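You operate a simulated robot arm through the tools that you are given. There is no shell and no other tool. Be economical: measure what you need, move in short steps, check, and stop when the job is done.

You run a simulated robot arm. Do the job below in one go: nothing can be reset, and whatever is moved stays where it is left.

Task
Plug the OUT port and fit the ticket's adapter at IN.
Fine: OUT's old adapter goes back in the rack, the red plug moves over from IN; the block is not piped up.
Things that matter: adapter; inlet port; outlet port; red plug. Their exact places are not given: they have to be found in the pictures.

It is judged by the outcome, as a careful person would: the job done as asked, and still so three seconds after it is handed in. It fails if anything else is knocked over, pushed out of place, dropped, spilled or broken.

Robot
A 7-joint arm with a four-finger gripper on a trunk, on a base that drives. Base frame: it is fixed to the floor where the robot stands at the start and does not move with it; the origin is under the middle of the robot, x ahead of it, y to its left, z up; the surface under the hand at the start is at about z = 700. Lengths are in mm, angles in degrees, forces in N, time in s.
Its first joint turns from -69.0 to 172.0 degrees. Places, roughly: inlet port [800, -100, 700]; outlet port [800, 0, 700]. Payload 3.67 kg.
The tool frame sits at the grasp point between the pads (the TCP): z along the fingers, y along the line on which they close. The tips reach 28 mm beyond it. Largest opening 112 mm; the body of the gripper starts 73 mm behind the TCP.
Orientation is that of the tool frame in the base frame, as a unit quaternion [x, y, z, w]. With the fingers straight down and closing along the base's y, the tool's x points along the base's -x, its y along +y and its z along -z.

Tools
- The arm moves only by the tool step_arm. Its argument "steps" is a list that holds one entry, the list of rows, each a list of 7 numbers: the closure in counts, from 0 (fully open) to 255 (shut), then the shift along the base's x, y, z in units of 250 mm (1.0 is 250 mm), then the turn, a rotation vector about the base's x, y, z in units of 120 degrees (1.0 is 120 degrees). In form: [[[fingers, tx, ty, tz, rx, ry, rz], ...]]. A call has 1 to 20 rows; each row is the pose to reach, as a shift and turn from the pose commanded when the call began. A call with a number of a shift or a turn outside -1 to 1 is refused whole. Each row takes 0.2 s and may step no farther than 50 mm and 8.6 degrees from the row before; otherwise, or with a gripper value out of range, the whole call is refused. A pose out of reach is approached as far as the arm can. The call stops where the force on the tool passes 40 N (or 10 N more than at its start, if that is more) or the arm is blocked; 0.2 s more then pass. The fingers move at their own pace and stop on an object; they squeeze with about 28 N. The grip force told is the motor's: it shows also when the fingers shut on nothing. Time passes only in rows, and 0.2 s behind the last, so rows that repeat a pose let the fingers close. The reply holds the time, the measured pose of the TCP, the force on the tool along the base axes, the opening and the grip force, in the units named above and with some noise, with the torque about the TCP (base axes, N m) and any sound that the robot's microphone picked up.
- Cameras (640 x 400 px; columns grow to the right, rows downward): "scene" is now at [134.3, -8.5, 1293.4]; the picture's right is [-0.10, -0.99, -0.00], its down [-0.60, 0.06, -0.79] and it looks along [0.79, -0.08, -0.61] (base axes); focal length 270 px, centre (320, 200). "wrist" rides on the gripper at [60, -18, -104] in the tool frame; the picture's right is [0.29, 0.96, 0.00], its down [-0.80, 0.24, -0.55] and it looks along [-0.53, 0.16, 0.83] (tool axes); focal length 234 px, centre (320, 200).
- get_image(camera): a new picture of that camera. The clock stands still meanwhile.
- slide_trunk(by): slides the trunk up (or, below 0, down) by that many mm; the arm and the scene camera ride with it, the base frame stays. It gives what a move gives, with no picture.
- base_move(legs): drives the robot by 1 to 6 legs, each [ahead, turn to the left] in mm and degrees, along the robot's own axes; the way and the turn of a leg run together, so that a leg with both is an arc; at most 1500 mm and 180 degrees a leg. The arm and the cameras ride along, it lands a little off, and it stops where it bumps. It gives what a move gives.
- head_to(pan, tilt): turns the head with the scene camera to pan (to the left, within 86 degrees either way) and tilt (down, from -29 to 69), counted from straight ahead of the robot. It gives what a move gives.
- locate(camera, pixels): there is no depth. For up to 12 entries [column, row, z] of the newest picture of that camera ("zoom" is the newest enlarged one), the place [x, y] in the base frame at which the ray of that pixel passes the height z, good to about 3 mm. The clock stands still meanwhile.
- zoom(camera, box): a new picture of the part [left, top, right, bottom] of that camera's present view, enlarged. The clock stands still meanwhile.
- finish_job(): hands the job in; it is judged then, once.

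Work in short steps. Measure before you move; look again where a grasp or a placing could have gone wrong, and mend it. You have 80 turns and 60 pictures in all, those below and enlarged ones among them. Open the gripper and draw the arm clear of the work before you hand the job in, unless the task says otherwise.

The tools are called as name(argument=value, ...) on one line, values as JSON. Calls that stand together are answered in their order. step_arm: Moves the arm, as the interface text tells. Its arguments: {"type":"object","properties":{"steps":{"type":"array","items":{"type":"array","items":{"type":"array","items":{"type":"number"}}}}},"required":["steps"]} The other tools are called the same way: slide_trunk (by) slides the trunk up or down; base_move (legs) drives the base; head_to (pan, tilt) turns the head that bears the scene camera; get_image (camera) takes a picture; locate (camera, pixels) gives the place at which the rays of pixels pass given heights; zoom (camera, box) takes an enlarged picture of a part of a camera's view; finish_job () hands the job in.

At the start:

```text
t: 0.0
tool_pos: [681.9, -272.2, 941.3]
ee_rot: [0.0, 1.0, 0.0, 0.0]
force: [0.1, 0.1, -0.3]
ft_torque: [-0.01, -0.03, -0.01]
grip_width: 111.9
gripper_force: 0.1
trunk travel left (down, up): [-425.0, 415.0]
robot x, y, heading: [-0.3, 0.2, 0.0]
head pan, tilt: [-5.8, 37.4]
```

scene: 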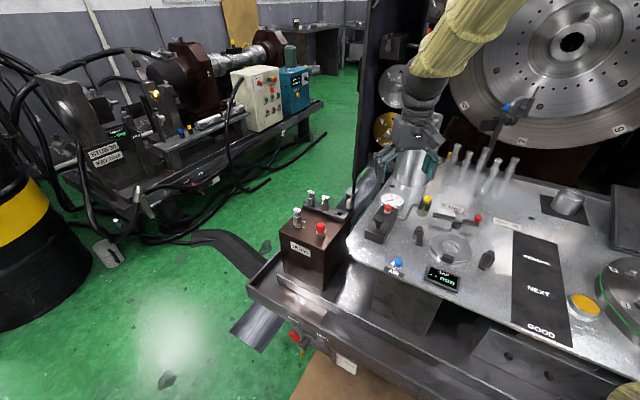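
wrist: 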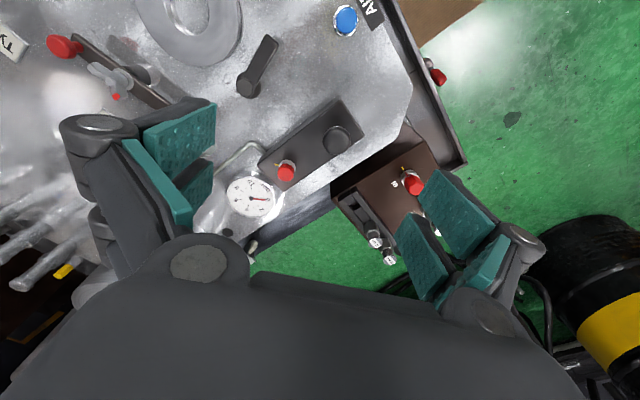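

The brown block near (312,245) carries a red plug (320,228) and a metal fitting (297,215). I zoom in to read its labels, and I look for the rack and the ticket.

zoom(camera="scene", box=[240, 160, 400, 300])

zoom(camera="scene", box=[370, 150, 640, 350])

zoom(camera="wrist", box=[320, 120, 480, 280])

```text
2.86 times, centred on (320, 230) of scene
```

zoom: 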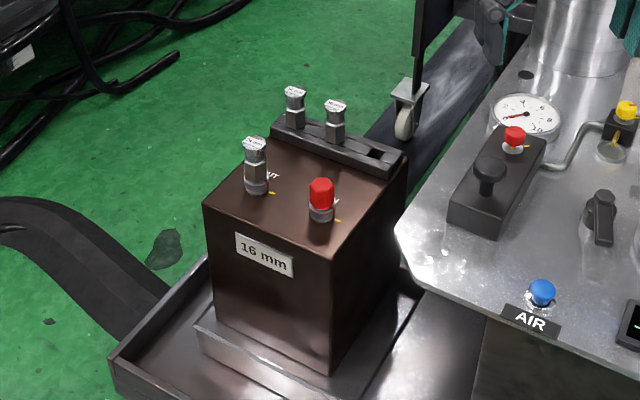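

```text
2.00 times, centred on (505, 250) of scene
```

zoom: 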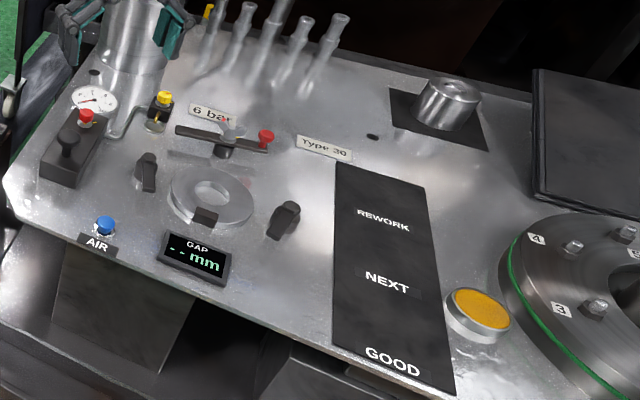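

```text
2.50 times, centred on (400, 200) of wrist
```

zoom: 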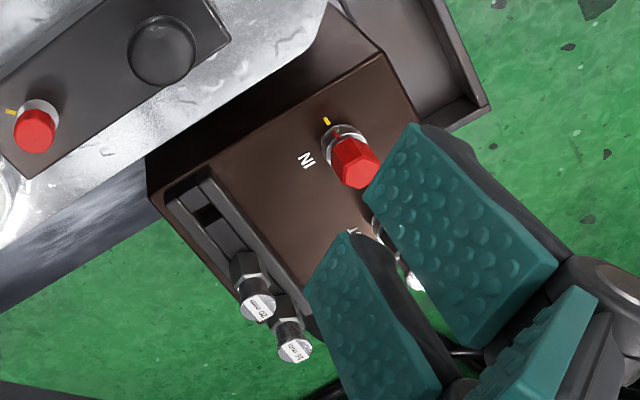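

The label "16 mm" is on the block; the rack behind holds two adapters (one "16 mm", one "20 mm") and a free slot. I locate the ports and take close zooms to see how things fit.

zoom(camera="scene", box=[285, 180, 345, 240])

locate(camera="scene", pixels=[[304, 227, 700], [320, 234, 700], [320, 228, 720], [297, 211, 740], [343, 200, 700], [291, 230, 700], [356, 223, 700], [322, 250, 700]])

```text
6.67 times, centred on (315, 210) of scene
```

zoom: 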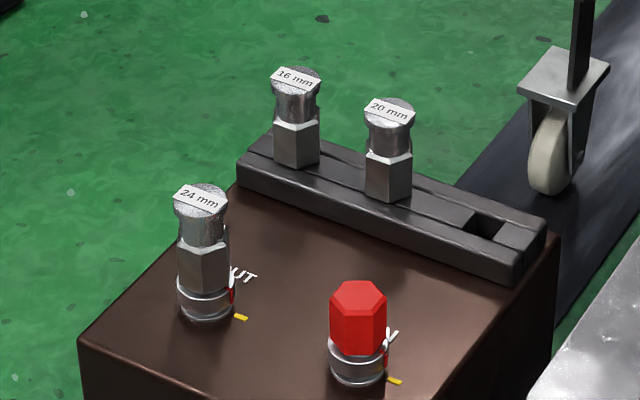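

```text
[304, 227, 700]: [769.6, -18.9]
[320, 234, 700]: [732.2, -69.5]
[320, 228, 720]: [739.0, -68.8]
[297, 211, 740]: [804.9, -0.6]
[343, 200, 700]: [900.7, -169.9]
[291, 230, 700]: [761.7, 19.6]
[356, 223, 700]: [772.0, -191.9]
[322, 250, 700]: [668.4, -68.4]
```

IN's base is at about scene (321,236) and wrist (410,176), so I intersect the two rays at several heights to find how high the block top is.

locate(camera="scene", pixels=[[321, 236.5, 600], [321, 236.5, 650], [321, 236.5, 700], [321, 236.5, 750], [297.7, 226.5, 600], [297.7, 226.5, 650], [297.7, 226.5, 700]])

locate(camera="wrist", pixels=[[409, 176, 600], [409, 176, 650], [409, 176, 700], [409, 176, 750]])

```text
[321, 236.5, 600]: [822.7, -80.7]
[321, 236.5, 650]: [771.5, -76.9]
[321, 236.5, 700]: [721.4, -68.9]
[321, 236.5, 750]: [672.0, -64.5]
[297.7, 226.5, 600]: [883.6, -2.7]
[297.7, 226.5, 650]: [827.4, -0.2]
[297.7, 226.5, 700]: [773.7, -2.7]
```

```text
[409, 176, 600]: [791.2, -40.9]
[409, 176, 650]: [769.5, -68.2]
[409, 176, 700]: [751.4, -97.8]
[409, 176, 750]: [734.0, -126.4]
```

The rays meet near z≈658: IN is about (764,-74) and OUT about (817,-1). I move the hand back and left to look down on the block with the wrist camera.

step_arm(steps=[[[0, -0.04, 0.18, -0.04, 0, 0, 0], [0, -0.08, 0.36, -0.08, 0, 0, 0], [0, -0.12, 0.54, -0.12, 0, 0, 0], [0, -0.16, 0.73, -0.16, 0, 0, 0], [0, -0.16, 0.73, -0.16, 0, 0, 0]]])

get_image(camera="wrist")

zoom(camera="wrist", box=[240, 100, 400, 240])

```text
t: 1.2
tool_pos: [639.2, -88.6, 903.1]
ee_rot: [0.0, 1.0, 0.0, 0.0]
force: [0.3, 0.6, -0.2]
ft_torque: [-0.01, 0.01, 0.01]
grip_width: 112.0
gripper_force: 0.1
trunk travel left (down, up): [-425.0, 415.0]
robot x, y, heading: [-2.2, -3.2, -0.1]
head pan, tilt: [-5.8, 37.4]
```

```text
53 pictures are left
```

wrist: 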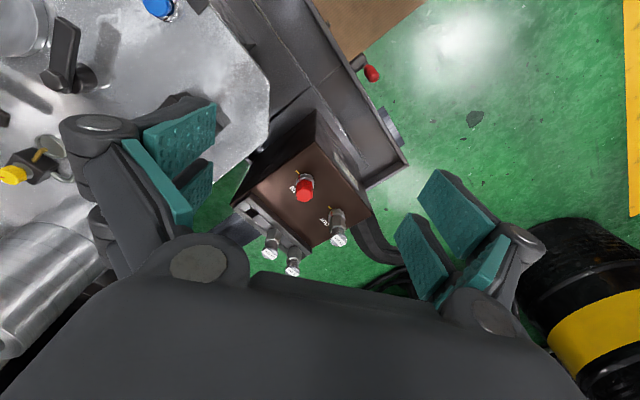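

```text
2.86 times, centred on (320, 170) of wrist
```

zoom: 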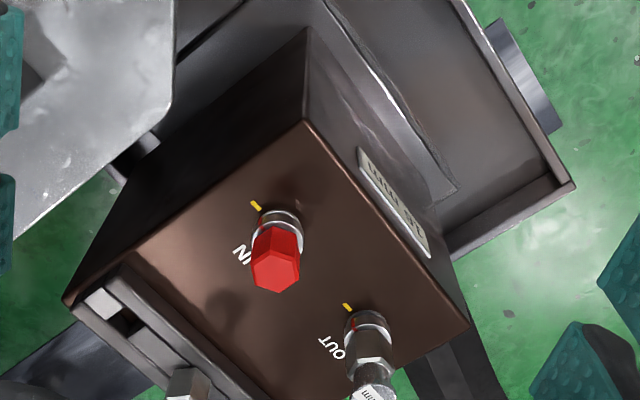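

The block, ports and yellow index marks are visible. I go lower and closer for accurate measuring.

step_arm(steps=[[[0, 0.1, 0.03, -0.13, 0, 0, 0], [0, 0.2, 0.06, -0.26, 0, 0, 0], [0, 0.3, 0.1, -0.4, 0, 0, 0], [0, 0.3, 0.1, -0.4, 0, 0, 0]]])

zoom(camera="wrist", box=[200, 80, 440, 280])

```text
t: 2.2
tool_pos: [714.9, -65.2, 801.5]
ee_rot: [0.001, 1.0, 0.0, 0.001]
force: [-0.8, -0.9, 0.0]
ft_torque: [0.01, 0.03, -0.02]
grip_width: 112.1
gripper_force: 0.1
trunk travel left (down, up): [-425.0, 415.0]
robot x, y, heading: [0.4, 0.5, -0.1]
head pan, tilt: [-5.8, 37.4]
```

```text
2.00 times, centred on (320, 180) of wrist
```

zoom: 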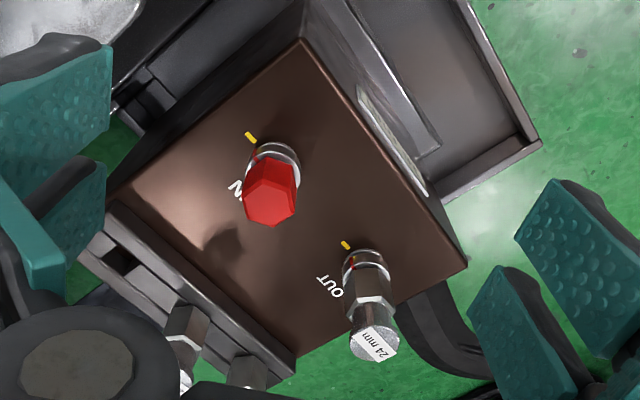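

I triangulate the yellow marks (flat on the block top) from the scene and the wrist pictures, along with the tops of the fittings.

locate(camera="scene", pixels=[[326.3, 237.1, 640], [326.3, 237.1, 660], [303.1, 227.5, 640], [303.1, 227.5, 660], [297.2, 209, 680], [297.2, 209, 700], [297.2, 209, 720], [321, 223.5, 680], [321, 223.5, 700], [321, 223.5, 720]])

locate(camera="zoom", pixels=[[250, 137, 640], [250, 137, 660], [345, 245, 640], [345, 245, 660], [373, 347, 680], [373, 347, 700], [373, 347, 720], [270, 203, 680], [270, 203, 700], [270, 203, 720]])

```text
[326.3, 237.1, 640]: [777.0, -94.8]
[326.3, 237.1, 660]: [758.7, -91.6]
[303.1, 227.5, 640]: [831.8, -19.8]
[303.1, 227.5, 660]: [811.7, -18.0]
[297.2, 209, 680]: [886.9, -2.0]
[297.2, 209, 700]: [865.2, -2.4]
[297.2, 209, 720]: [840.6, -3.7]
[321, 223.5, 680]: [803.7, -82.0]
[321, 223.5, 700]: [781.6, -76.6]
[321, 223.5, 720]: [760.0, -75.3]
```

```text
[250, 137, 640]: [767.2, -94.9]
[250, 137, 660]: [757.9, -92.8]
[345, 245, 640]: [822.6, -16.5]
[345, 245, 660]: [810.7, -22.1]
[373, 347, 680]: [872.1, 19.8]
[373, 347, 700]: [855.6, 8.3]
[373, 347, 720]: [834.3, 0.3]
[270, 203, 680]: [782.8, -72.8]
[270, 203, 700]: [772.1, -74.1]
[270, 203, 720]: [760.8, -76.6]
```

Block top is z≈661; IN axis ≈(762,-75), OUT axis ≈(817,-2), plug top ≈719 and 24 mm adapter top ≈733. Next I shift the camera forward to view the rack and its free slot.

step_arm(steps=[[[0, 0.1, 0, 0.1, 0, 0, 0], [0, 0.25, 0, 0.1, 0, 0, 0], [0, 0.4, 0, 0.1, 0, 0, 0], [0, 0.4, 0, 0.1, 0, 0, 0]]])

zoom(camera="wrist", box=[200, 50, 440, 250])

locate(camera="scene", pixels=[[339.7, 214.2, 650], [339.7, 214.2, 670], [339.7, 214.2, 690], [325.2, 209.3, 650], [325.2, 209.3, 670], [325.2, 209.3, 690], [311.5, 204, 650], [311.5, 204, 670], [311.5, 204, 690]])

```text
t: 3.2
tool_pos: [817.9, -63.3, 827.2]
ee_rot: [0.0, 1.0, 0.0, 0.0]
force: [0.1, -0.4, 0.7]
ft_torque: [0.0, -0.03, 0.01]
grip_width: 112.0
gripper_force: 0.1
trunk travel left (down, up): [-425.0, 415.0]
robot x, y, heading: [-0.1, -0.7, -0.1]
head pan, tilt: [-5.8, 37.4]
```

```text
2.00 times, centred on (320, 150) of wrist
```

zoom: 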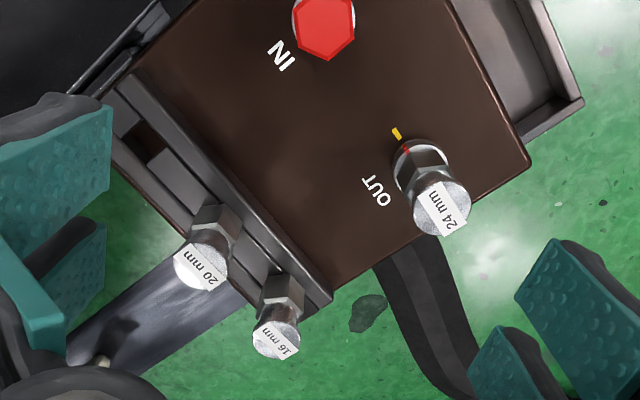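

```text
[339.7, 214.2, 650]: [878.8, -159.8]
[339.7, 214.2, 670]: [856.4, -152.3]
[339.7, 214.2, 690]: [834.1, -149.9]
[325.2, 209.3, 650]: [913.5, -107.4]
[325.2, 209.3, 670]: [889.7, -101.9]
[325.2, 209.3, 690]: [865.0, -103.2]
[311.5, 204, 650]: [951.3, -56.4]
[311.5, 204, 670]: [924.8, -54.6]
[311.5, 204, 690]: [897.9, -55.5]
```

I zoom in on the free slot and the adapter bodies, and triangulate the rack features.

locate(camera="zoom", pixels=[[142, 143, 650], [142, 143, 670], [142, 143, 690], [203, 262, 700], [203, 262, 720], [203, 262, 740], [276, 330, 700], [276, 330, 720], [276, 330, 740], [441, 203, 720], [441, 203, 735]])

zoom(camera="wrist", box=[230, 80, 350, 240])

zoom(camera="scene", box=[290, 180, 360, 235])

```text
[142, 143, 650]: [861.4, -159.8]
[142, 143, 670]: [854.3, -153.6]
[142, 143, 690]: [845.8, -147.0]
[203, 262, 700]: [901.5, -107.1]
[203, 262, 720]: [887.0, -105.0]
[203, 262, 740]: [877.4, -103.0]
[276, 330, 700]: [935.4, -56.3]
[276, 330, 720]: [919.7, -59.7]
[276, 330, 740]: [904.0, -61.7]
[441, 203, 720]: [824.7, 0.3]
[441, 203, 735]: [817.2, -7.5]
```

```text
2.50 times, centred on (290, 160) of wrist
```

zoom: 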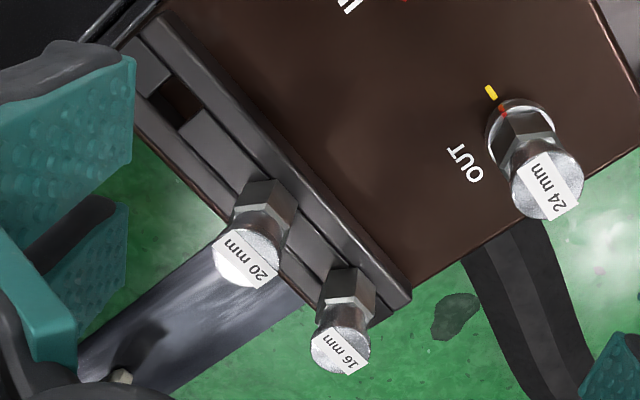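

```text
7.27 times, centred on (325, 208) of scene
```

zoom: 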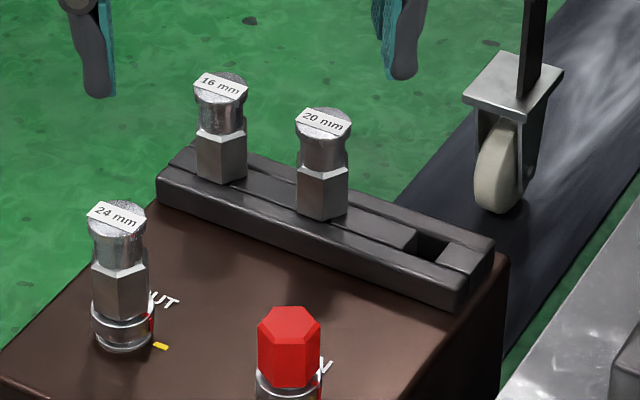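

The free slot is ≈(853,-152), 20 mm ≈(887,-103), 16 mm ≈(922,-57); the rack top is ≈673. I zoom tightly on the OUT collar to understand its red/yellow marks.

zoom(camera="wrist", box=[385, 105, 445, 175])

zoom(camera="scene", box=[285, 205, 333, 245])

```text
5.71 times, centred on (415, 140) of wrist
```

zoom: 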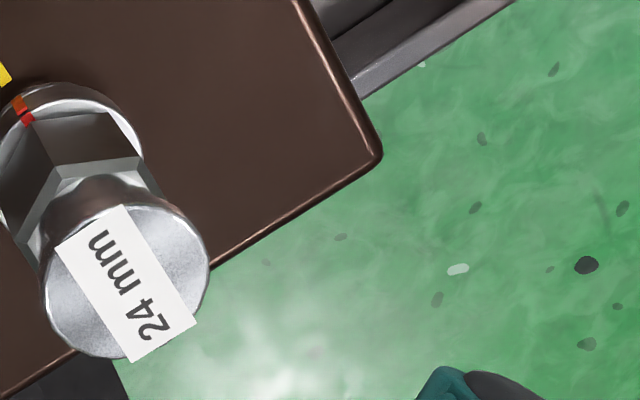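

```text
10.00 times, centred on (309, 225) of scene
```

zoom: 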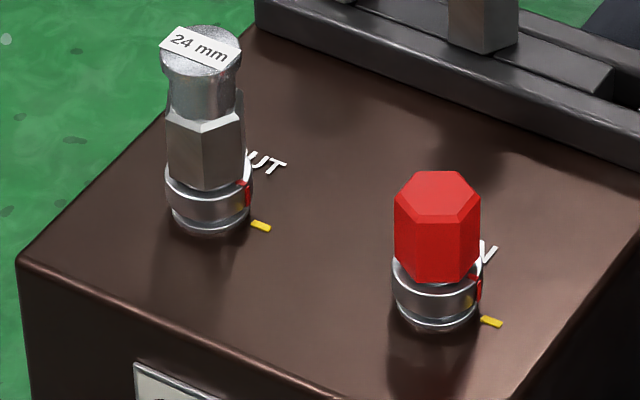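

The red stripe on each sleeve points at the yellow dot, and the hex flats of the 24 mm adapter face about ±y. I centre over OUT (817,-2), go down to grip height and check alignment before closing.

step_arm(steps=[[[0, 0, 0.125, 0, 0, 0, 0], [0, 0, 0.25, 0, 0, 0, 0], [0, 0, 0.25, -0.16, 0, 0, 0], [0, 0, 0.25, -0.3, 0, 0, 0], [0, 0, 0.25, -0.3, 0, 0, 0]]])

get_image(camera="wrist")

zoom(camera="scene", box=[250, 160, 370, 250])

```text
t: 4.4
tool_pos: [817.5, -2.1, 753.9]
ee_rot: [-0.001, 1.0, 0.0, 0.0]
force: [0.1, 0.6, 0.5]
ft_torque: [-0.01, 0.0, -0.02]
grip_width: 111.9
gripper_force: 0.0
trunk travel left (down, up): [-425.0, 415.0]
robot x, y, heading: [-0.9, 2.1, 0.1]
head pan, tilt: [-5.8, 37.4]
```

```text
45 pictures are left
```

wrist: 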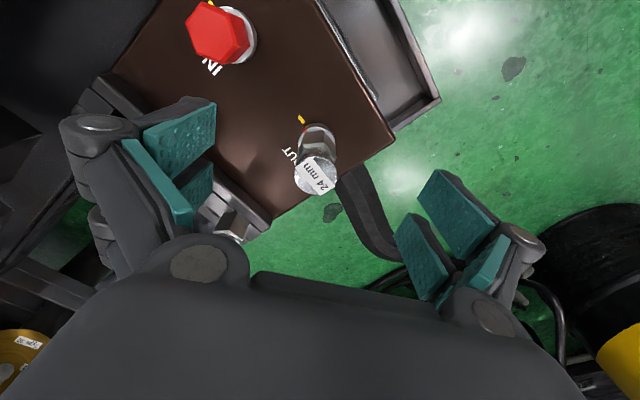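

```text
4.44 times, centred on (310, 205) of scene
```

zoom: 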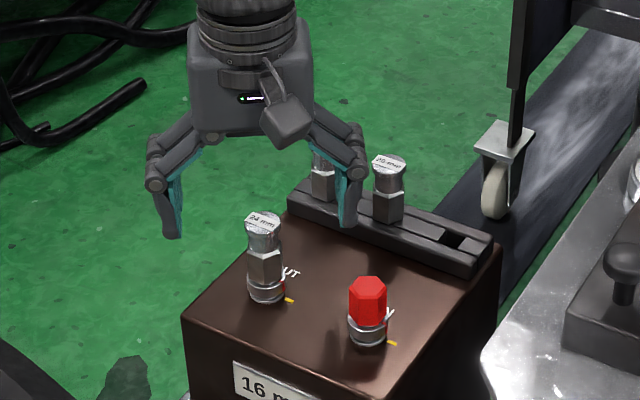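

The adapter top sits at wrist (317,177), close to the TCP's projection; I check its position at z=735.

locate(camera="wrist", pixels=[[317, 177, 735], [317, 177, 728], [318, 133, 676], [230, 28, 719], [228, 215, 715]])

```text
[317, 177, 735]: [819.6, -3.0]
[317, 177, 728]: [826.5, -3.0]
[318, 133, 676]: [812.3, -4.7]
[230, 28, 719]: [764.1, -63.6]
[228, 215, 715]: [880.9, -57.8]
```

The axis checks at about (818,-3). I descend to TCP z≈708 and close.

step_arm(steps=[[[0, 0, 0, -0.1, 0, 0, 0], [0, 0, 0, -0.184, 0, 0, 0], [120, 0, 0, -0.184, 0, 0, 0], [180, 0, 0, -0.184, 0, 0, 0], [255, 0, 0, -0.184, 0, 0, 0], [255, 0, 0, -0.184, 0, 0, 0], [255, 0, 0, -0.184, 0, 0, 0]]])

zoom(camera="scene", box=[260, 170, 350, 245])

```text
t: 6.0
tool_pos: [816.9, -2.8, 706.4]
ee_rot: [0.002, 1.0, 0.0, 0.0]
force: [1.4, -10.0, -0.3]
ft_torque: [-0.24, -0.05, -0.11]
grip_width: 24.9
gripper_force: 27.9
trunk travel left (down, up): [-425.0, 415.0]
robot x, y, heading: [0.1, -1.8, 0.0]
head pan, tilt: [-5.8, 37.4]
```

```text
5.33 times, centred on (305, 208) of scene
```

zoom: 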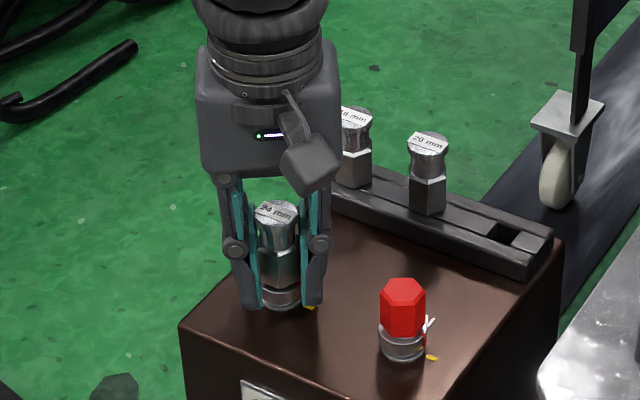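

I've got a grip at width 24.9 with a slight side load, so I ease y by -1.5 mm and pull straight up a few mm to feel whether it's latched.

step_arm(steps=[[[255, 0, -0.006, 0, 0, 0, 0], [255, 0, -0.006, 0.008, 0, 0, 0], [255, 0, -0.006, 0.016, 0, 0, 0], [255, 0, -0.006, 0.024, 0, 0, 0]]])

```text
t: 7.0
tool_pos: [816.9, -3.3, 710.6]
ee_rot: [-0.001, 1.0, 0.0, -0.002]
force: [-3.3, -0.5, -19.5]
ft_torque: [-0.02, 0.26, 0.0]
grip_width: 24.7
gripper_force: 28.0
trunk travel left (down, up): [-425.0, 415.0]
robot x, y, heading: [-1.2, 2.6, -0.1]
head pan, tilt: [-5.8, 37.4]
```

It resists with about 20 N downward; I look at whether it's slipping, coming out or latched.

zoom(camera="scene", box=[275, 200, 323, 240])

zoom(camera="wrist", box=[260, 80, 380, 220])

```text
10.00 times, centred on (299, 220) of scene
```

zoom: 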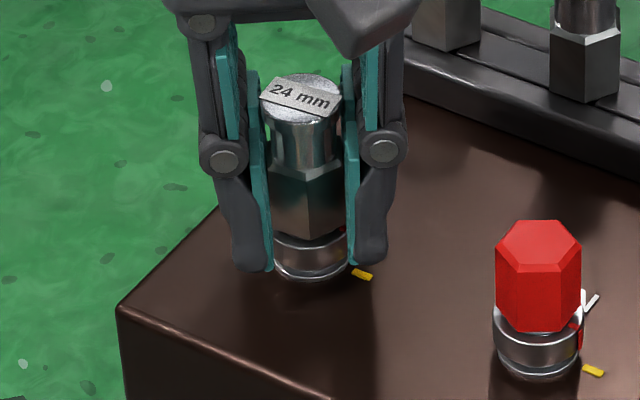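

```text
2.86 times, centred on (320, 150) of wrist
```

zoom: 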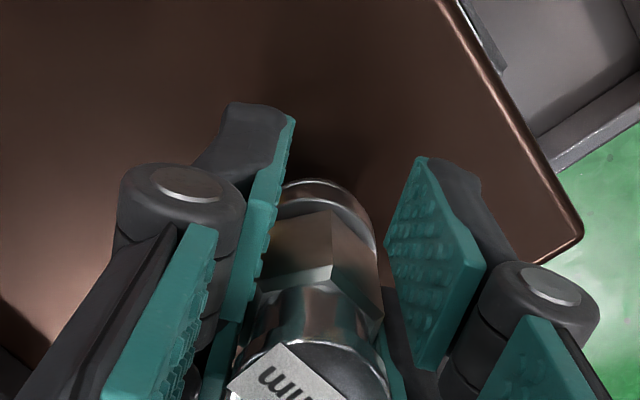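

The adapter looks still seated, so it seems latched (like a bayonet). I relax the pull and try a small counter-clockwise twist, reading the torque.

step_arm(steps=[[[255, 0, 0, -0.016, 0, 0, 0], [255, 0, 0, -0.016, 0, 0, 0.04], [255, 0, 0, -0.016, 0, 0, 0.08], [255, 0, 0, -0.016, 0, 0, 0.12], [255, 0, 0, -0.016, 0, 0, 0.12]]])

zoom(camera="scene", box=[275, 200, 323, 240])

```text
t: 8.2
tool_pos: [816.4, -3.8, 709.8]
ee_rot: [-0.125, 0.992, 0.0, 0.002]
force: [0.1, -5.9, 19.5]
ft_torque: [-0.14, -0.01, -0.03]
grip_width: 24.4
gripper_force: 28.4
trunk travel left (down, up): [-425.0, 415.0]
robot x, y, heading: [0.7, -1.4, -0.1]
head pan, tilt: [-5.8, 37.4]
```

```text
10.00 times, centred on (299, 220) of scene
```

zoom: 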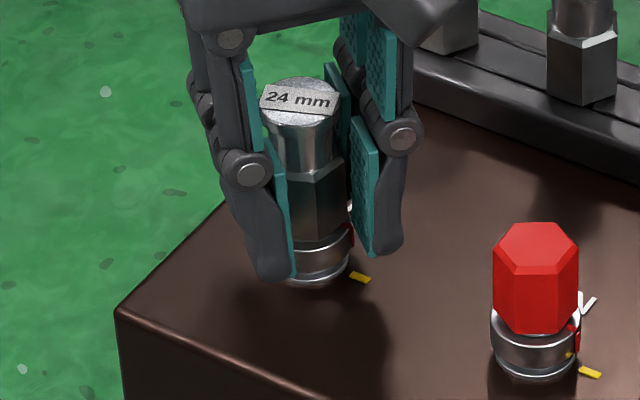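

The adapter turned freely with the gripper (label rotated, torque ~0), and the red stripe moved off the yellow dot. I unload z and keep turning counter-clockwise, watching for a stop.

step_arm(steps=[[[255, 0, 0, 0.01, 0, 0, 0], [255, 0, 0, 0.01, 0, 0, 0.06], [255, 0, 0, 0.01, 0, 0, 0.12], [255, 0, 0, 0.01, 0, 0, 0.18], [255, 0, 0, 0.01, 0, 0, 0.24], [255, 0, 0, 0.01, 0, 0, 0.24]]])

zoom(camera="scene", box=[275, 200, 323, 240])

```text
t: 9.6
tool_pos: [818.2, -7.2, 710.3]
ee_rot: [-0.368, 0.93, -0.002, 0.0]
force: [2.9, -5.5, -2.6]
ft_torque: [-0.07, -0.3, -0.03]
grip_width: 24.2
gripper_force: 27.6
trunk travel left (down, up): [-425.0, 415.0]
robot x, y, heading: [-0.6, 1.1, -0.1]
head pan, tilt: [-5.8, 37.4]
stopped in row 6: the force on the tool passed its limit at 42 N (the readings are from after the stop); the commanded pose is now the measured one
```

```text
10.00 times, centred on (299, 220) of scene
```

zoom: 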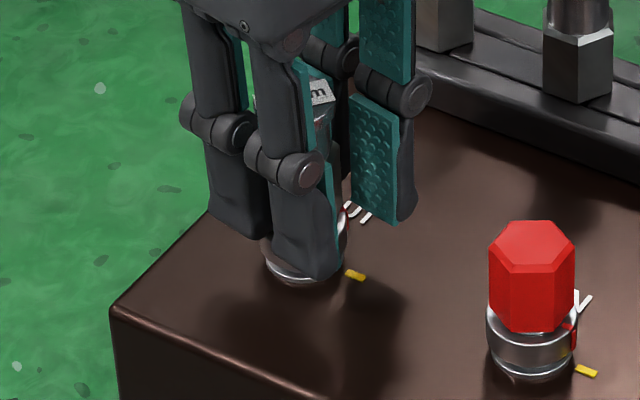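

The turn met resistance at about 43°, which is likely the release stop. I now try lifting gently.

step_arm(steps=[[[255, 0, 0, 0.01, 0, 0, 0], [255, 0, 0, 0.02, 0, 0, 0], [255, 0, 0, 0.03, 0, 0, 0], [255, 0, 0, 0.04, 0, 0, 0]]])

zoom(camera="scene", box=[275, 200, 323, 240])

```text
t: 10.6
tool_pos: [818.5, -6.4, 719.7]
ee_rot: [-0.368, 0.93, 0.0, -0.001]
force: [9.6, -10.1, -19.2]
ft_torque: [-0.35, -0.04, -0.08]
grip_width: 24.6
gripper_force: 27.9
trunk travel left (down, up): [-425.0, 415.0]
robot x, y, heading: [0.2, -0.7, -0.0]
head pan, tilt: [-5.8, 37.4]
```

```text
10.00 times, centred on (299, 220) of scene
```

zoom: 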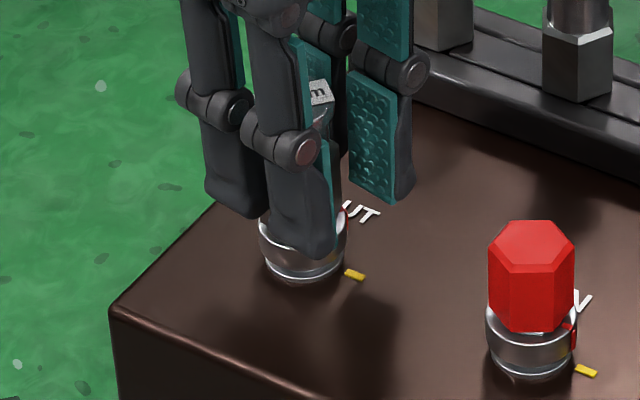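

The fingers slipped (~19 N) and the adapter is still held. I open, lift clear and look at how far it actually turned.

step_arm(steps=[[[100, 0, 0, 0, 0, 0, 0], [0, 0, 0, 0, 0, 0, 0], [0, 0, 0, 0.15, 0, 0, 0], [0, 0, 0, 0.2, 0, 0, 0], [0, 0, 0, 0.2, 0, 0, 0]]])

zoom(camera="wrist", box=[240, 80, 400, 240])

zoom(camera="scene", box=[275, 200, 323, 240])

```text
t: 11.8
tool_pos: [818.8, -6.4, 769.5]
ee_rot: [-0.367, 0.93, -0.002, 0.0]
force: [0.5, -0.4, 0.7]
ft_torque: [0.01, 0.02, 0.0]
grip_width: 112.0
gripper_force: 0.1
trunk travel left (down, up): [-425.0, 415.0]
robot x, y, heading: [4.5, 0.6, -0.0]
head pan, tilt: [-5.8, 37.4]
```

```text
2.50 times, centred on (320, 160) of wrist
```

zoom: 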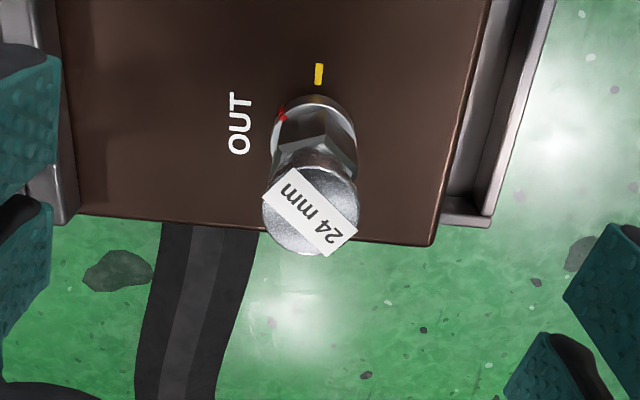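

```text
10.00 times, centred on (299, 220) of scene
```

zoom: 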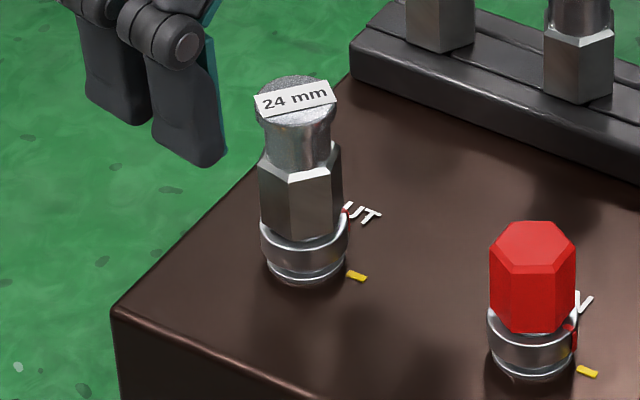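

The red stripe did turn ~40° from the yellow mark with the adapter, so more turn is likely needed. I measure the adapter's axis to recentre the grip.

locate(camera="zoom", pixels=[[310, 209, 735], [313, 125, 676], [319, 73, 661], [282, 113, 676]])

```text
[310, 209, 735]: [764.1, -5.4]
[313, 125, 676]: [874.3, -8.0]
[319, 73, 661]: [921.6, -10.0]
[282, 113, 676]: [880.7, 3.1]
```

That used the scene zoom by mistake; I redo it with wrist pixels.

locate(camera="wrist", pixels=[[316, 163.6, 735], [317.2, 131, 676], [319.6, 109.2, 661], [304.8, 125, 676]])

```text
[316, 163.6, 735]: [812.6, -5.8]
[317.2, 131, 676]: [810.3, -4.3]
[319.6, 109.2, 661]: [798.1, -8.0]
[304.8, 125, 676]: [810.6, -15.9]
```

By my own computation the adapter axis is still ≈(818,-4), the block hasn't moved, and the red mark is ~45–50° past yellow. I regrip low on the hex, centred, and twist further in small steps.

step_arm(steps=[[[0, 0, 0.012, -0.12, 0, 0, 0], [0, 0, 0.012, -0.24, 0, 0, 0], [150, 0, 0.012, -0.244, 0, 0, 0], [255, 0, 0.012, -0.244, 0, 0, 0], [255, 0, 0.012, -0.244, 0, 0, 0], [255, 0, 0.012, -0.244, 0, 0, 0], [255, 0, 0.012, -0.244, 0, 0, 0]]])

```text
t: 13.5
tool_pos: [820.2, -5.5, 710.2]
ee_rot: [-0.367, 0.93, -0.003, 0.002]
force: [8.1, -5.7, -6.4]
ft_torque: [-0.05, -0.25, -0.06]
grip_width: 24.3
gripper_force: 28.9
trunk travel left (down, up): [-425.0, 415.0]
robot x, y, heading: [0.7, -0.8, -0.3]
head pan, tilt: [-5.8, 37.4]
stopped in row 7: the force on the tool passed its limit at 41 N (the readings are from after the stop); the commanded pose is now the measured one
```

Closing off-centre pushed the arm sideways, so the axis is nearer (822,-5). I open, recentre, regrip and twist slowly.

step_arm(steps=[[[120, 0, 0, 0, 0, 0, 0], [120, 0.008, 0.002, -0.004, 0, 0, 0], [190, 0.008, 0.002, -0.004, 0, 0, 0], [255, 0.008, 0.002, -0.004, 0, 0, 0], [255, 0.008, 0.002, -0.004, 0, 0, 0]]])

```text
t: 14.7
tool_pos: [821.9, -4.1, 709.5]
ee_rot: [-0.367, 0.93, -0.003, 0.002]
force: [4.2, -4.4, 0.7]
ft_torque: [-0.18, -0.04, 0.03]
grip_width: 24.6
gripper_force: 28.1
trunk travel left (down, up): [-425.0, 415.0]
robot x, y, heading: [1.0, -1.2, -0.1]
head pan, tilt: [-5.8, 37.4]
```

Only ~6 N side load now. I twist a further ~12° counter-clockwise in small steps.

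step_arm(steps=[[[255, 0.003, -0.003, 0, 0, 0, 0.025], [255, 0.003, -0.003, 0, 0, 0, 0.05], [255, 0.003, -0.003, 0, 0, 0, 0.075], [255, 0.003, -0.003, 0, 0, 0, 0.1], [255, 0.003, -0.003, 0, 0, 0, 0.1]]])

```text
t: 15.9
tool_pos: [822.1, -3.4, 709.6]
ee_rot: [-0.463, 0.887, -0.002, 0.002]
force: [0.4, -4.7, 0.4]
ft_torque: [-0.17, 0.05, 0.0]
grip_width: 24.4
gripper_force: 27.8
trunk travel left (down, up): [-425.0, 415.0]
robot x, y, heading: [-3.8, 0.6, 0.1]
head pan, tilt: [-5.8, 37.4]
```

No torque at 55°, so it was no stop. I continue to about 92°.

step_arm(steps=[[[255, 0, 0, 0, 0, 0, 0.06], [255, 0, 0, 0, 0, 0, 0.12], [255, 0, 0, 0, 0, 0, 0.18], [255, 0, 0, 0, 0, 0, 0.24], [255, 0, 0, 0, 0, 0, 0.3], [255, 0, 0, 0, 0, 0, 0.3]]])

zoom(camera="scene", box=[275, 200, 323, 240])

```text
t: 17.3
tool_pos: [823.6, -4.5, 710.8]
ee_rot: [0.715, -0.699, 0.001, -0.004]
force: [9.3, -2.5, -2.2]
ft_torque: [0.05, -0.22, -0.03]
grip_width: 24.6
gripper_force: 27.6
trunk travel left (down, up): [-425.0, 415.0]
robot x, y, heading: [1.7, 2.1, -0.2]
head pan, tilt: [-5.8, 37.4]
```

```text
10.00 times, centred on (299, 220) of scene
```

zoom: 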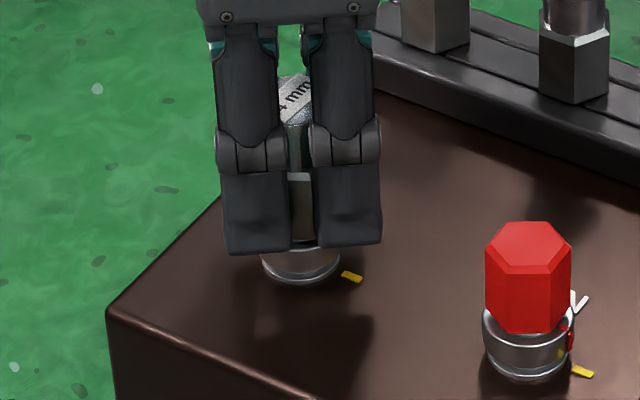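

The adapter has turned about 91° in total. I try lifting.

step_arm(steps=[[[255, 0.004, 0, 0.01, 0, 0, 0], [255, 0.004, 0, 0.02, 0, 0, 0], [255, 0.004, 0, 0.03, 0, 0, 0], [255, 0.004, 0, 0.04, 0, 0, 0]]])

zoom(camera="scene", box=[275, 200, 323, 240])

```text
t: 18.3
tool_pos: [823.5, -4.6, 720.7]
ee_rot: [0.714, -0.7, 0.001, -0.003]
force: [-0.4, -0.1, -0.7]
ft_torque: [0.02, 0.03, 0.01]
grip_width: 24.9
gripper_force: 28.1
trunk travel left (down, up): [-425.0, 415.0]
robot x, y, heading: [-0.4, -0.6, -0.3]
head pan, tilt: [-5.8, 37.4]
```

```text
10.00 times, centred on (299, 220) of scene
```

zoom: 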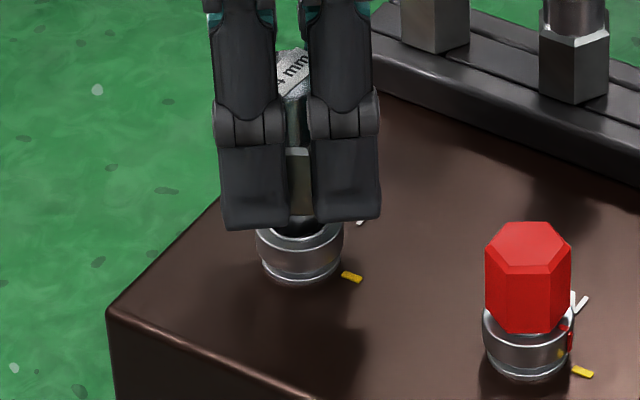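

It came free with no force: a bayonet released by ~90° counter-clockwise. I raise it and look at its underside parts and the empty port.

step_arm(steps=[[[255, 0, 0, 0.12, 0, 0, 0], [255, 0, 0, 0.24, 0, 0, 0], [255, 0, 0, 0.32, 0, 0, 0], [255, 0, 0, 0.32, 0, 0, 0]]])

zoom(camera="scene", box=[265, 175, 337, 235])

get_image(camera="wrist")

```text
t: 19.3
tool_pos: [823.7, -6.1, 801.6]
ee_rot: [0.714, -0.7, 0.002, -0.002]
force: [0.0, 0.2, -1.9]
ft_torque: [0.03, -0.01, -0.03]
grip_width: 24.4
gripper_force: 28.3
trunk travel left (down, up): [-425.0, 415.0]
robot x, y, heading: [-3.6, -3.6, -0.2]
head pan, tilt: [-5.8, 37.4]
```

```text
6.67 times, centred on (301, 205) of scene
```

zoom: 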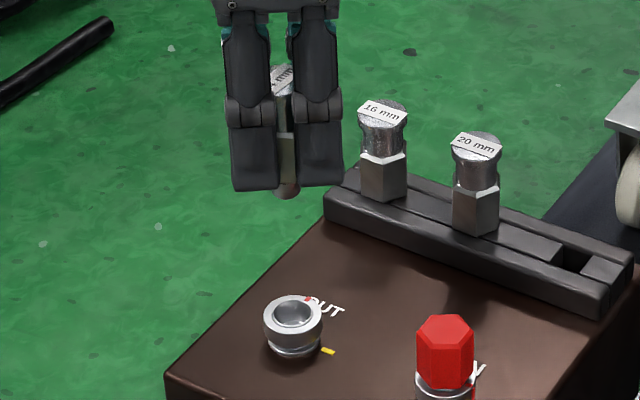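

```text
32 pictures are left
```

wrist: 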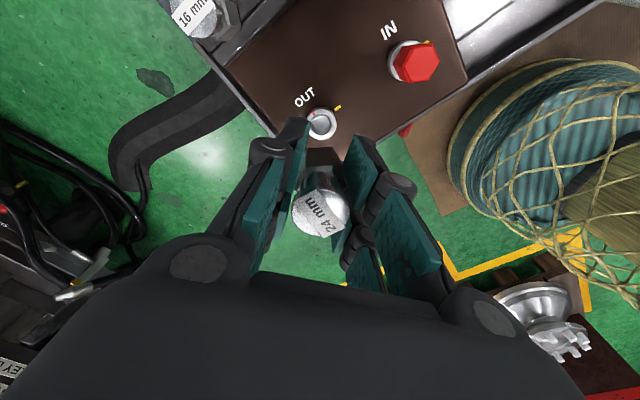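

The port ring turned with the adapter, so its red mark is now at the far side of OUT. I rotate the hand back to its original angle (matching the rack adapters' label direction) while moving near the free slot to measure it.

step_arm(steps=[[[255, 0.01, -0.02, 0.08, 0, 0, 0], [255, 0.02, -0.05, 0.194, 0, 0, -0.07], [255, 0.03, -0.11, 0.194, 0, 0, -0.14], [255, 0.04, -0.17, 0.194, 0, 0, -0.21], [255, 0.05, -0.23, 0.194, 0, 0, -0.28], [255, 0.06, -0.29, 0.194, 0, 0, -0.35], [255, 0.07, -0.35, 0.194, 0, 0, -0.42], [255, 0.08, -0.41, 0.194, 0, 0, -0.49], [255, 0.09, -0.47, 0.194, 0, 0, -0.56], [255, 0.1, -0.53, 0.194, 0, 0, -0.63], [255, 0.105, -0.58, 0.194, 0, 0, -0.7], [255, 0.105, -0.616, 0.194, 0, 0, -0.76], [255, 0.105, -0.616, 0.194, 0, 0, -0.76]]])

get_image(camera="wrist")

zoom(camera="wrist", box=[230, 60, 390, 160])

```text
t: 22.1
tool_pos: [849.2, -158.5, 849.3]
ee_rot: [0.001, 1.0, -0.004, 0.001]
force: [0.5, 0.3, -0.2]
ft_torque: [-0.01, 0.0, 0.02]
grip_width: 24.5
gripper_force: 27.7
trunk travel left (down, up): [-425.0, 415.0]
robot x, y, heading: [0.8, -2.2, -0.3]
head pan, tilt: [-5.8, 37.4]
```

```text
31 pictures are left
```

wrist: 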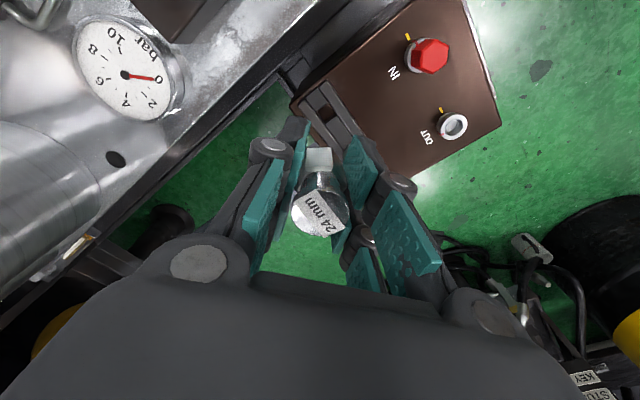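

```text
4.00 times, centred on (310, 110) of wrist
```

zoom: 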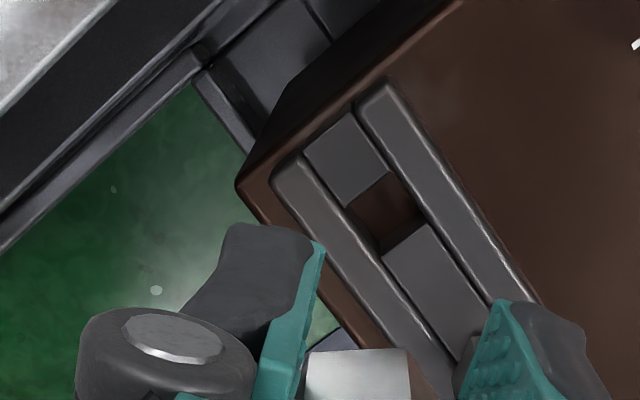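

The slot shows clearly at zoom (386,214). I locate it and the OUT ring (wrist (453,125)), whose contact-measured axis (823.5,-4.5) serves as calibration.

locate(camera="zoom", pixels=[[386, 214, 661], [386, 214, 670], [386, 214, 677], [390, 172, 670], [345, 205, 670], [425, 225, 670], [382, 255, 670]])

locate(camera="wrist", pixels=[[453, 125, 677], [453, 125, 670], [441, 109, 661], [407, 37, 661], [418, 50, 677], [428, 56, 719]])

```text
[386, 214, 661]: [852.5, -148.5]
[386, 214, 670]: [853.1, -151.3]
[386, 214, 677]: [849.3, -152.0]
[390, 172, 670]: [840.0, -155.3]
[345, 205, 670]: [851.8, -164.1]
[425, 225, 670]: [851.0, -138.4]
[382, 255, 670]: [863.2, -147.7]
```

```text
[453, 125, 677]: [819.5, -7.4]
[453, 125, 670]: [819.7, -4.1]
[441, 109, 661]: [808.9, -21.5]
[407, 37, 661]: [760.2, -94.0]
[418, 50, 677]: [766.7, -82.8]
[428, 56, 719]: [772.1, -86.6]
```

With the ring's offset applied, the slot centre is ≈(854,-151). I lower the adapter until its spigot is just above the slot and look.

step_arm(steps=[[[255, 0.018, 0.03, -0.12, 0, 0, 0], [255, 0.018, 0.03, -0.28, 0, 0, 0], [255, 0.018, 0.03, -0.4, 0, 0, 0], [255, 0.018, 0.03, -0.455, 0, 0, 0], [255, 0.018, 0.03, -0.455, 0, 0, 0]]])

zoom(camera="wrist", box=[260, 80, 380, 200])

zoom(camera="scene", box=[310, 185, 370, 235])

```text
t: 23.3
tool_pos: [852.2, -150.3, 736.4]
ee_rot: [0.0, 1.0, -0.003, 0.002]
force: [-0.3, 0.2, -0.1]
ft_torque: [0.0, 0.04, -0.01]
grip_width: 24.6
gripper_force: 28.5
trunk travel left (down, up): [-425.0, 415.0]
robot x, y, heading: [-0.3, -0.4, -0.2]
head pan, tilt: [-5.8, 37.4]
```

```text
3.33 times, centred on (320, 140) of wrist
```

zoom: 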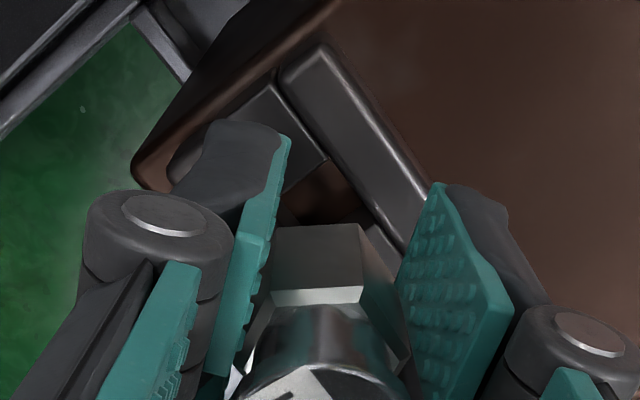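

```text
8.00 times, centred on (340, 210) of scene
```

zoom: 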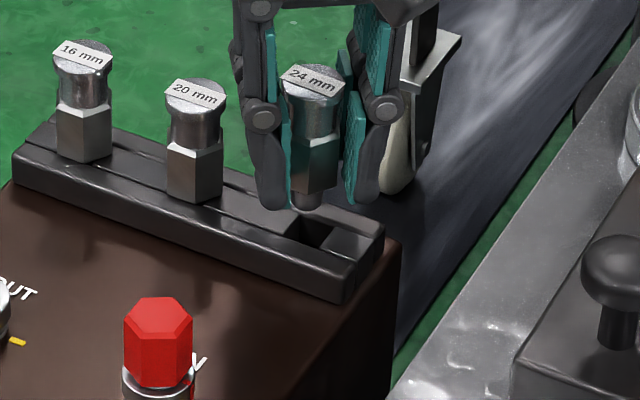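

Scene hints the spigot is 2–4 mm left of the slot centre; I zoom tighter to judge.

zoom(camera="scene", box=[324, 198, 354, 222])

```text
16.00 times, centred on (339, 210) of scene
```

zoom: 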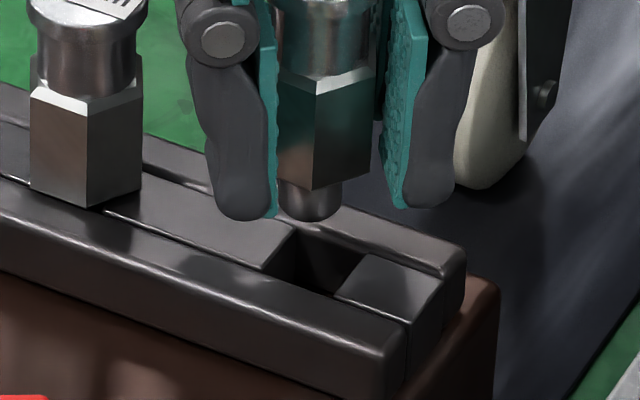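

The slot opening centre is zoom (315,262) and the spigot centre (308,213), so only ~1.5 mm correction is needed towards -y. I lower slowly with force watch.

step_arm(steps=[[[255, 0, -0.006, 0, 0, 0, 0], [255, 0, -0.006, -0.03, 0, 0, 0], [255, 0, -0.006, -0.05, 0, 0, 0], [255, 0, -0.006, -0.066, 0, 0, 0], [255, 0, -0.006, -0.08, 0, 0, 0]]])

zoom(camera="scene", box=[324, 198, 354, 222])

```text
t: 24.5
tool_pos: [854.1, -151.5, 717.2]
ee_rot: [0.0, 1.0, -0.003, 0.003]
force: [-8.6, 4.8, 21.4]
ft_torque: [0.18, 0.18, 0.0]
grip_width: 24.9
gripper_force: 27.6
trunk travel left (down, up): [-425.0, 415.0]
robot x, y, heading: [1.0, 1.0, 0.0]
head pan, tilt: [-5.8, 37.4]
```

```text
16.00 times, centred on (339, 210) of scene
```

zoom: 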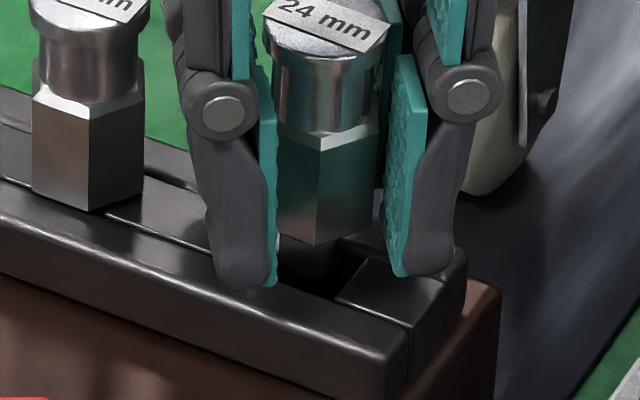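

It's blocked with a reaction of (-8.6,+4.8) N, so the spigot sits on the far rail, agreeing with the wrist view. I raise slightly, shift ~3.5 mm across the rack toward (-x,+y) and lower again.

step_arm(steps=[[[255, 0, 0, 0.02, 0, 0, 0], [255, -0.012, 0.008, 0.02, 0, 0, 0], [255, -0.012, 0.008, 0.0, 0, 0, 0], [255, -0.012, 0.008, -0.012, 0, 0, 0], [255, -0.012, 0.008, -0.02, 0, 0, 0]]])

zoom(camera="scene", box=[324, 198, 354, 222])

```text
t: 25.7
tool_pos: [851.5, -151.2, 710.6]
ee_rot: [0.0, 1.0, -0.004, 0.001]
force: [-6.4, -8.0, 2.0]
ft_torque: [-0.26, 0.22, 0.02]
grip_width: 24.5
gripper_force: 28.0
trunk travel left (down, up): [-425.0, 415.0]
robot x, y, heading: [2.0, -3.1, -0.3]
head pan, tilt: [-5.8, 37.4]
```

```text
16.00 times, centred on (339, 210) of scene
```

zoom: 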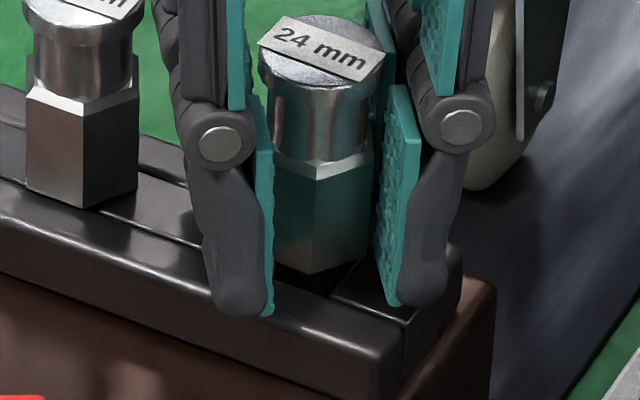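

It's entering the slot. I relieve the side load by ~1.2 mm along the row and press down until it seats.

step_arm(steps=[[[255, -0.003, -0.004, 0, 0, 0, 0], [255, -0.003, -0.004, -0.01, 0, 0, 0], [255, -0.003, -0.004, -0.02, 0, 0, 0], [255, -0.003, -0.004, -0.03, 0, 0, 0]]])

zoom(camera="scene", box=[324, 198, 354, 222])

```text
t: 26.7
tool_pos: [851.6, -151.3, 706.4]
ee_rot: [0.001, 1.0, -0.002, 0.004]
force: [-2.5, -0.3, 20.7]
ft_torque: [-0.04, -0.16, -0.05]
grip_width: 24.5
gripper_force: 27.9
trunk travel left (down, up): [-425.0, 415.0]
robot x, y, heading: [-1.3, 1.5, -0.5]
head pan, tilt: [-5.8, 37.4]
```

```text
16.00 times, centred on (339, 210) of scene
```

zoom: 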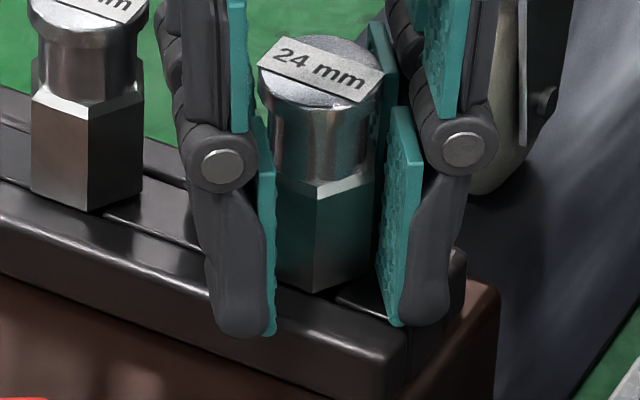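

Seated (20 N straight down, no side load, same level as its neighbours). I release with a partial opening, rise, and move to look at the red plug.

step_arm(steps=[[[118, 0, 0, 0, 0, 0, 0], [118, 0, 0, 0.01, 0, 0, 0], [118, 0, 0, 0.01, 0, 0, 0], [118, 0, 0, 0.18, 0, 0, 0], [118, 0, 0, 0.36, 0, 0, 0], [60, -0.14, 0.1, 0.36, 0, 0, 0], [0, -0.28, 0.2, 0.36, 0, 0, 0], [0, -0.326, 0.295, 0.32, 0, 0, 0], [0, -0.326, 0.295, 0.25, 0, 0, 0], [0, -0.326, 0.295, 0.25, 0, 0, 0]]])

get_image(camera="wrist")

zoom(camera="scene", box=[290, 180, 362, 240])

```text
t: 28.9
tool_pos: [768.6, -77.7, 767.1]
ee_rot: [0.001, 1.0, -0.003, 0.001]
force: [-0.5, -0.1, -0.5]
ft_torque: [0.01, -0.01, 0.0]
grip_width: 111.7
gripper_force: 0.0
trunk travel left (down, up): [-425.0, 415.0]
robot x, y, heading: [0.3, 2.7, 0.1]
head pan, tilt: [-5.8, 37.4]
```

```text
23 pictures are left
```

wrist: 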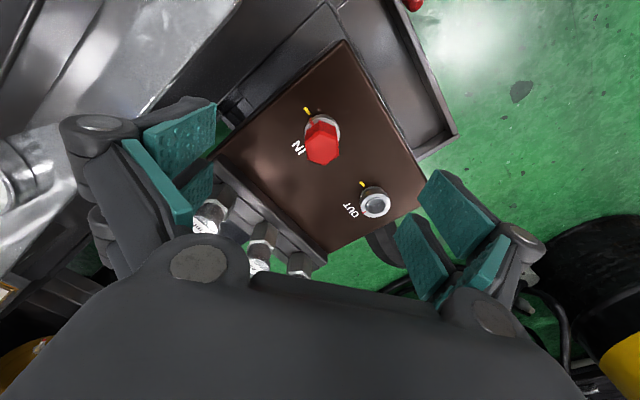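

```text
6.67 times, centred on (326, 210) of scene
```

zoom: 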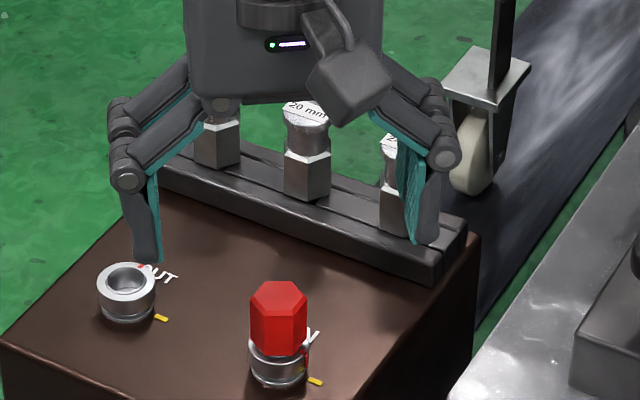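

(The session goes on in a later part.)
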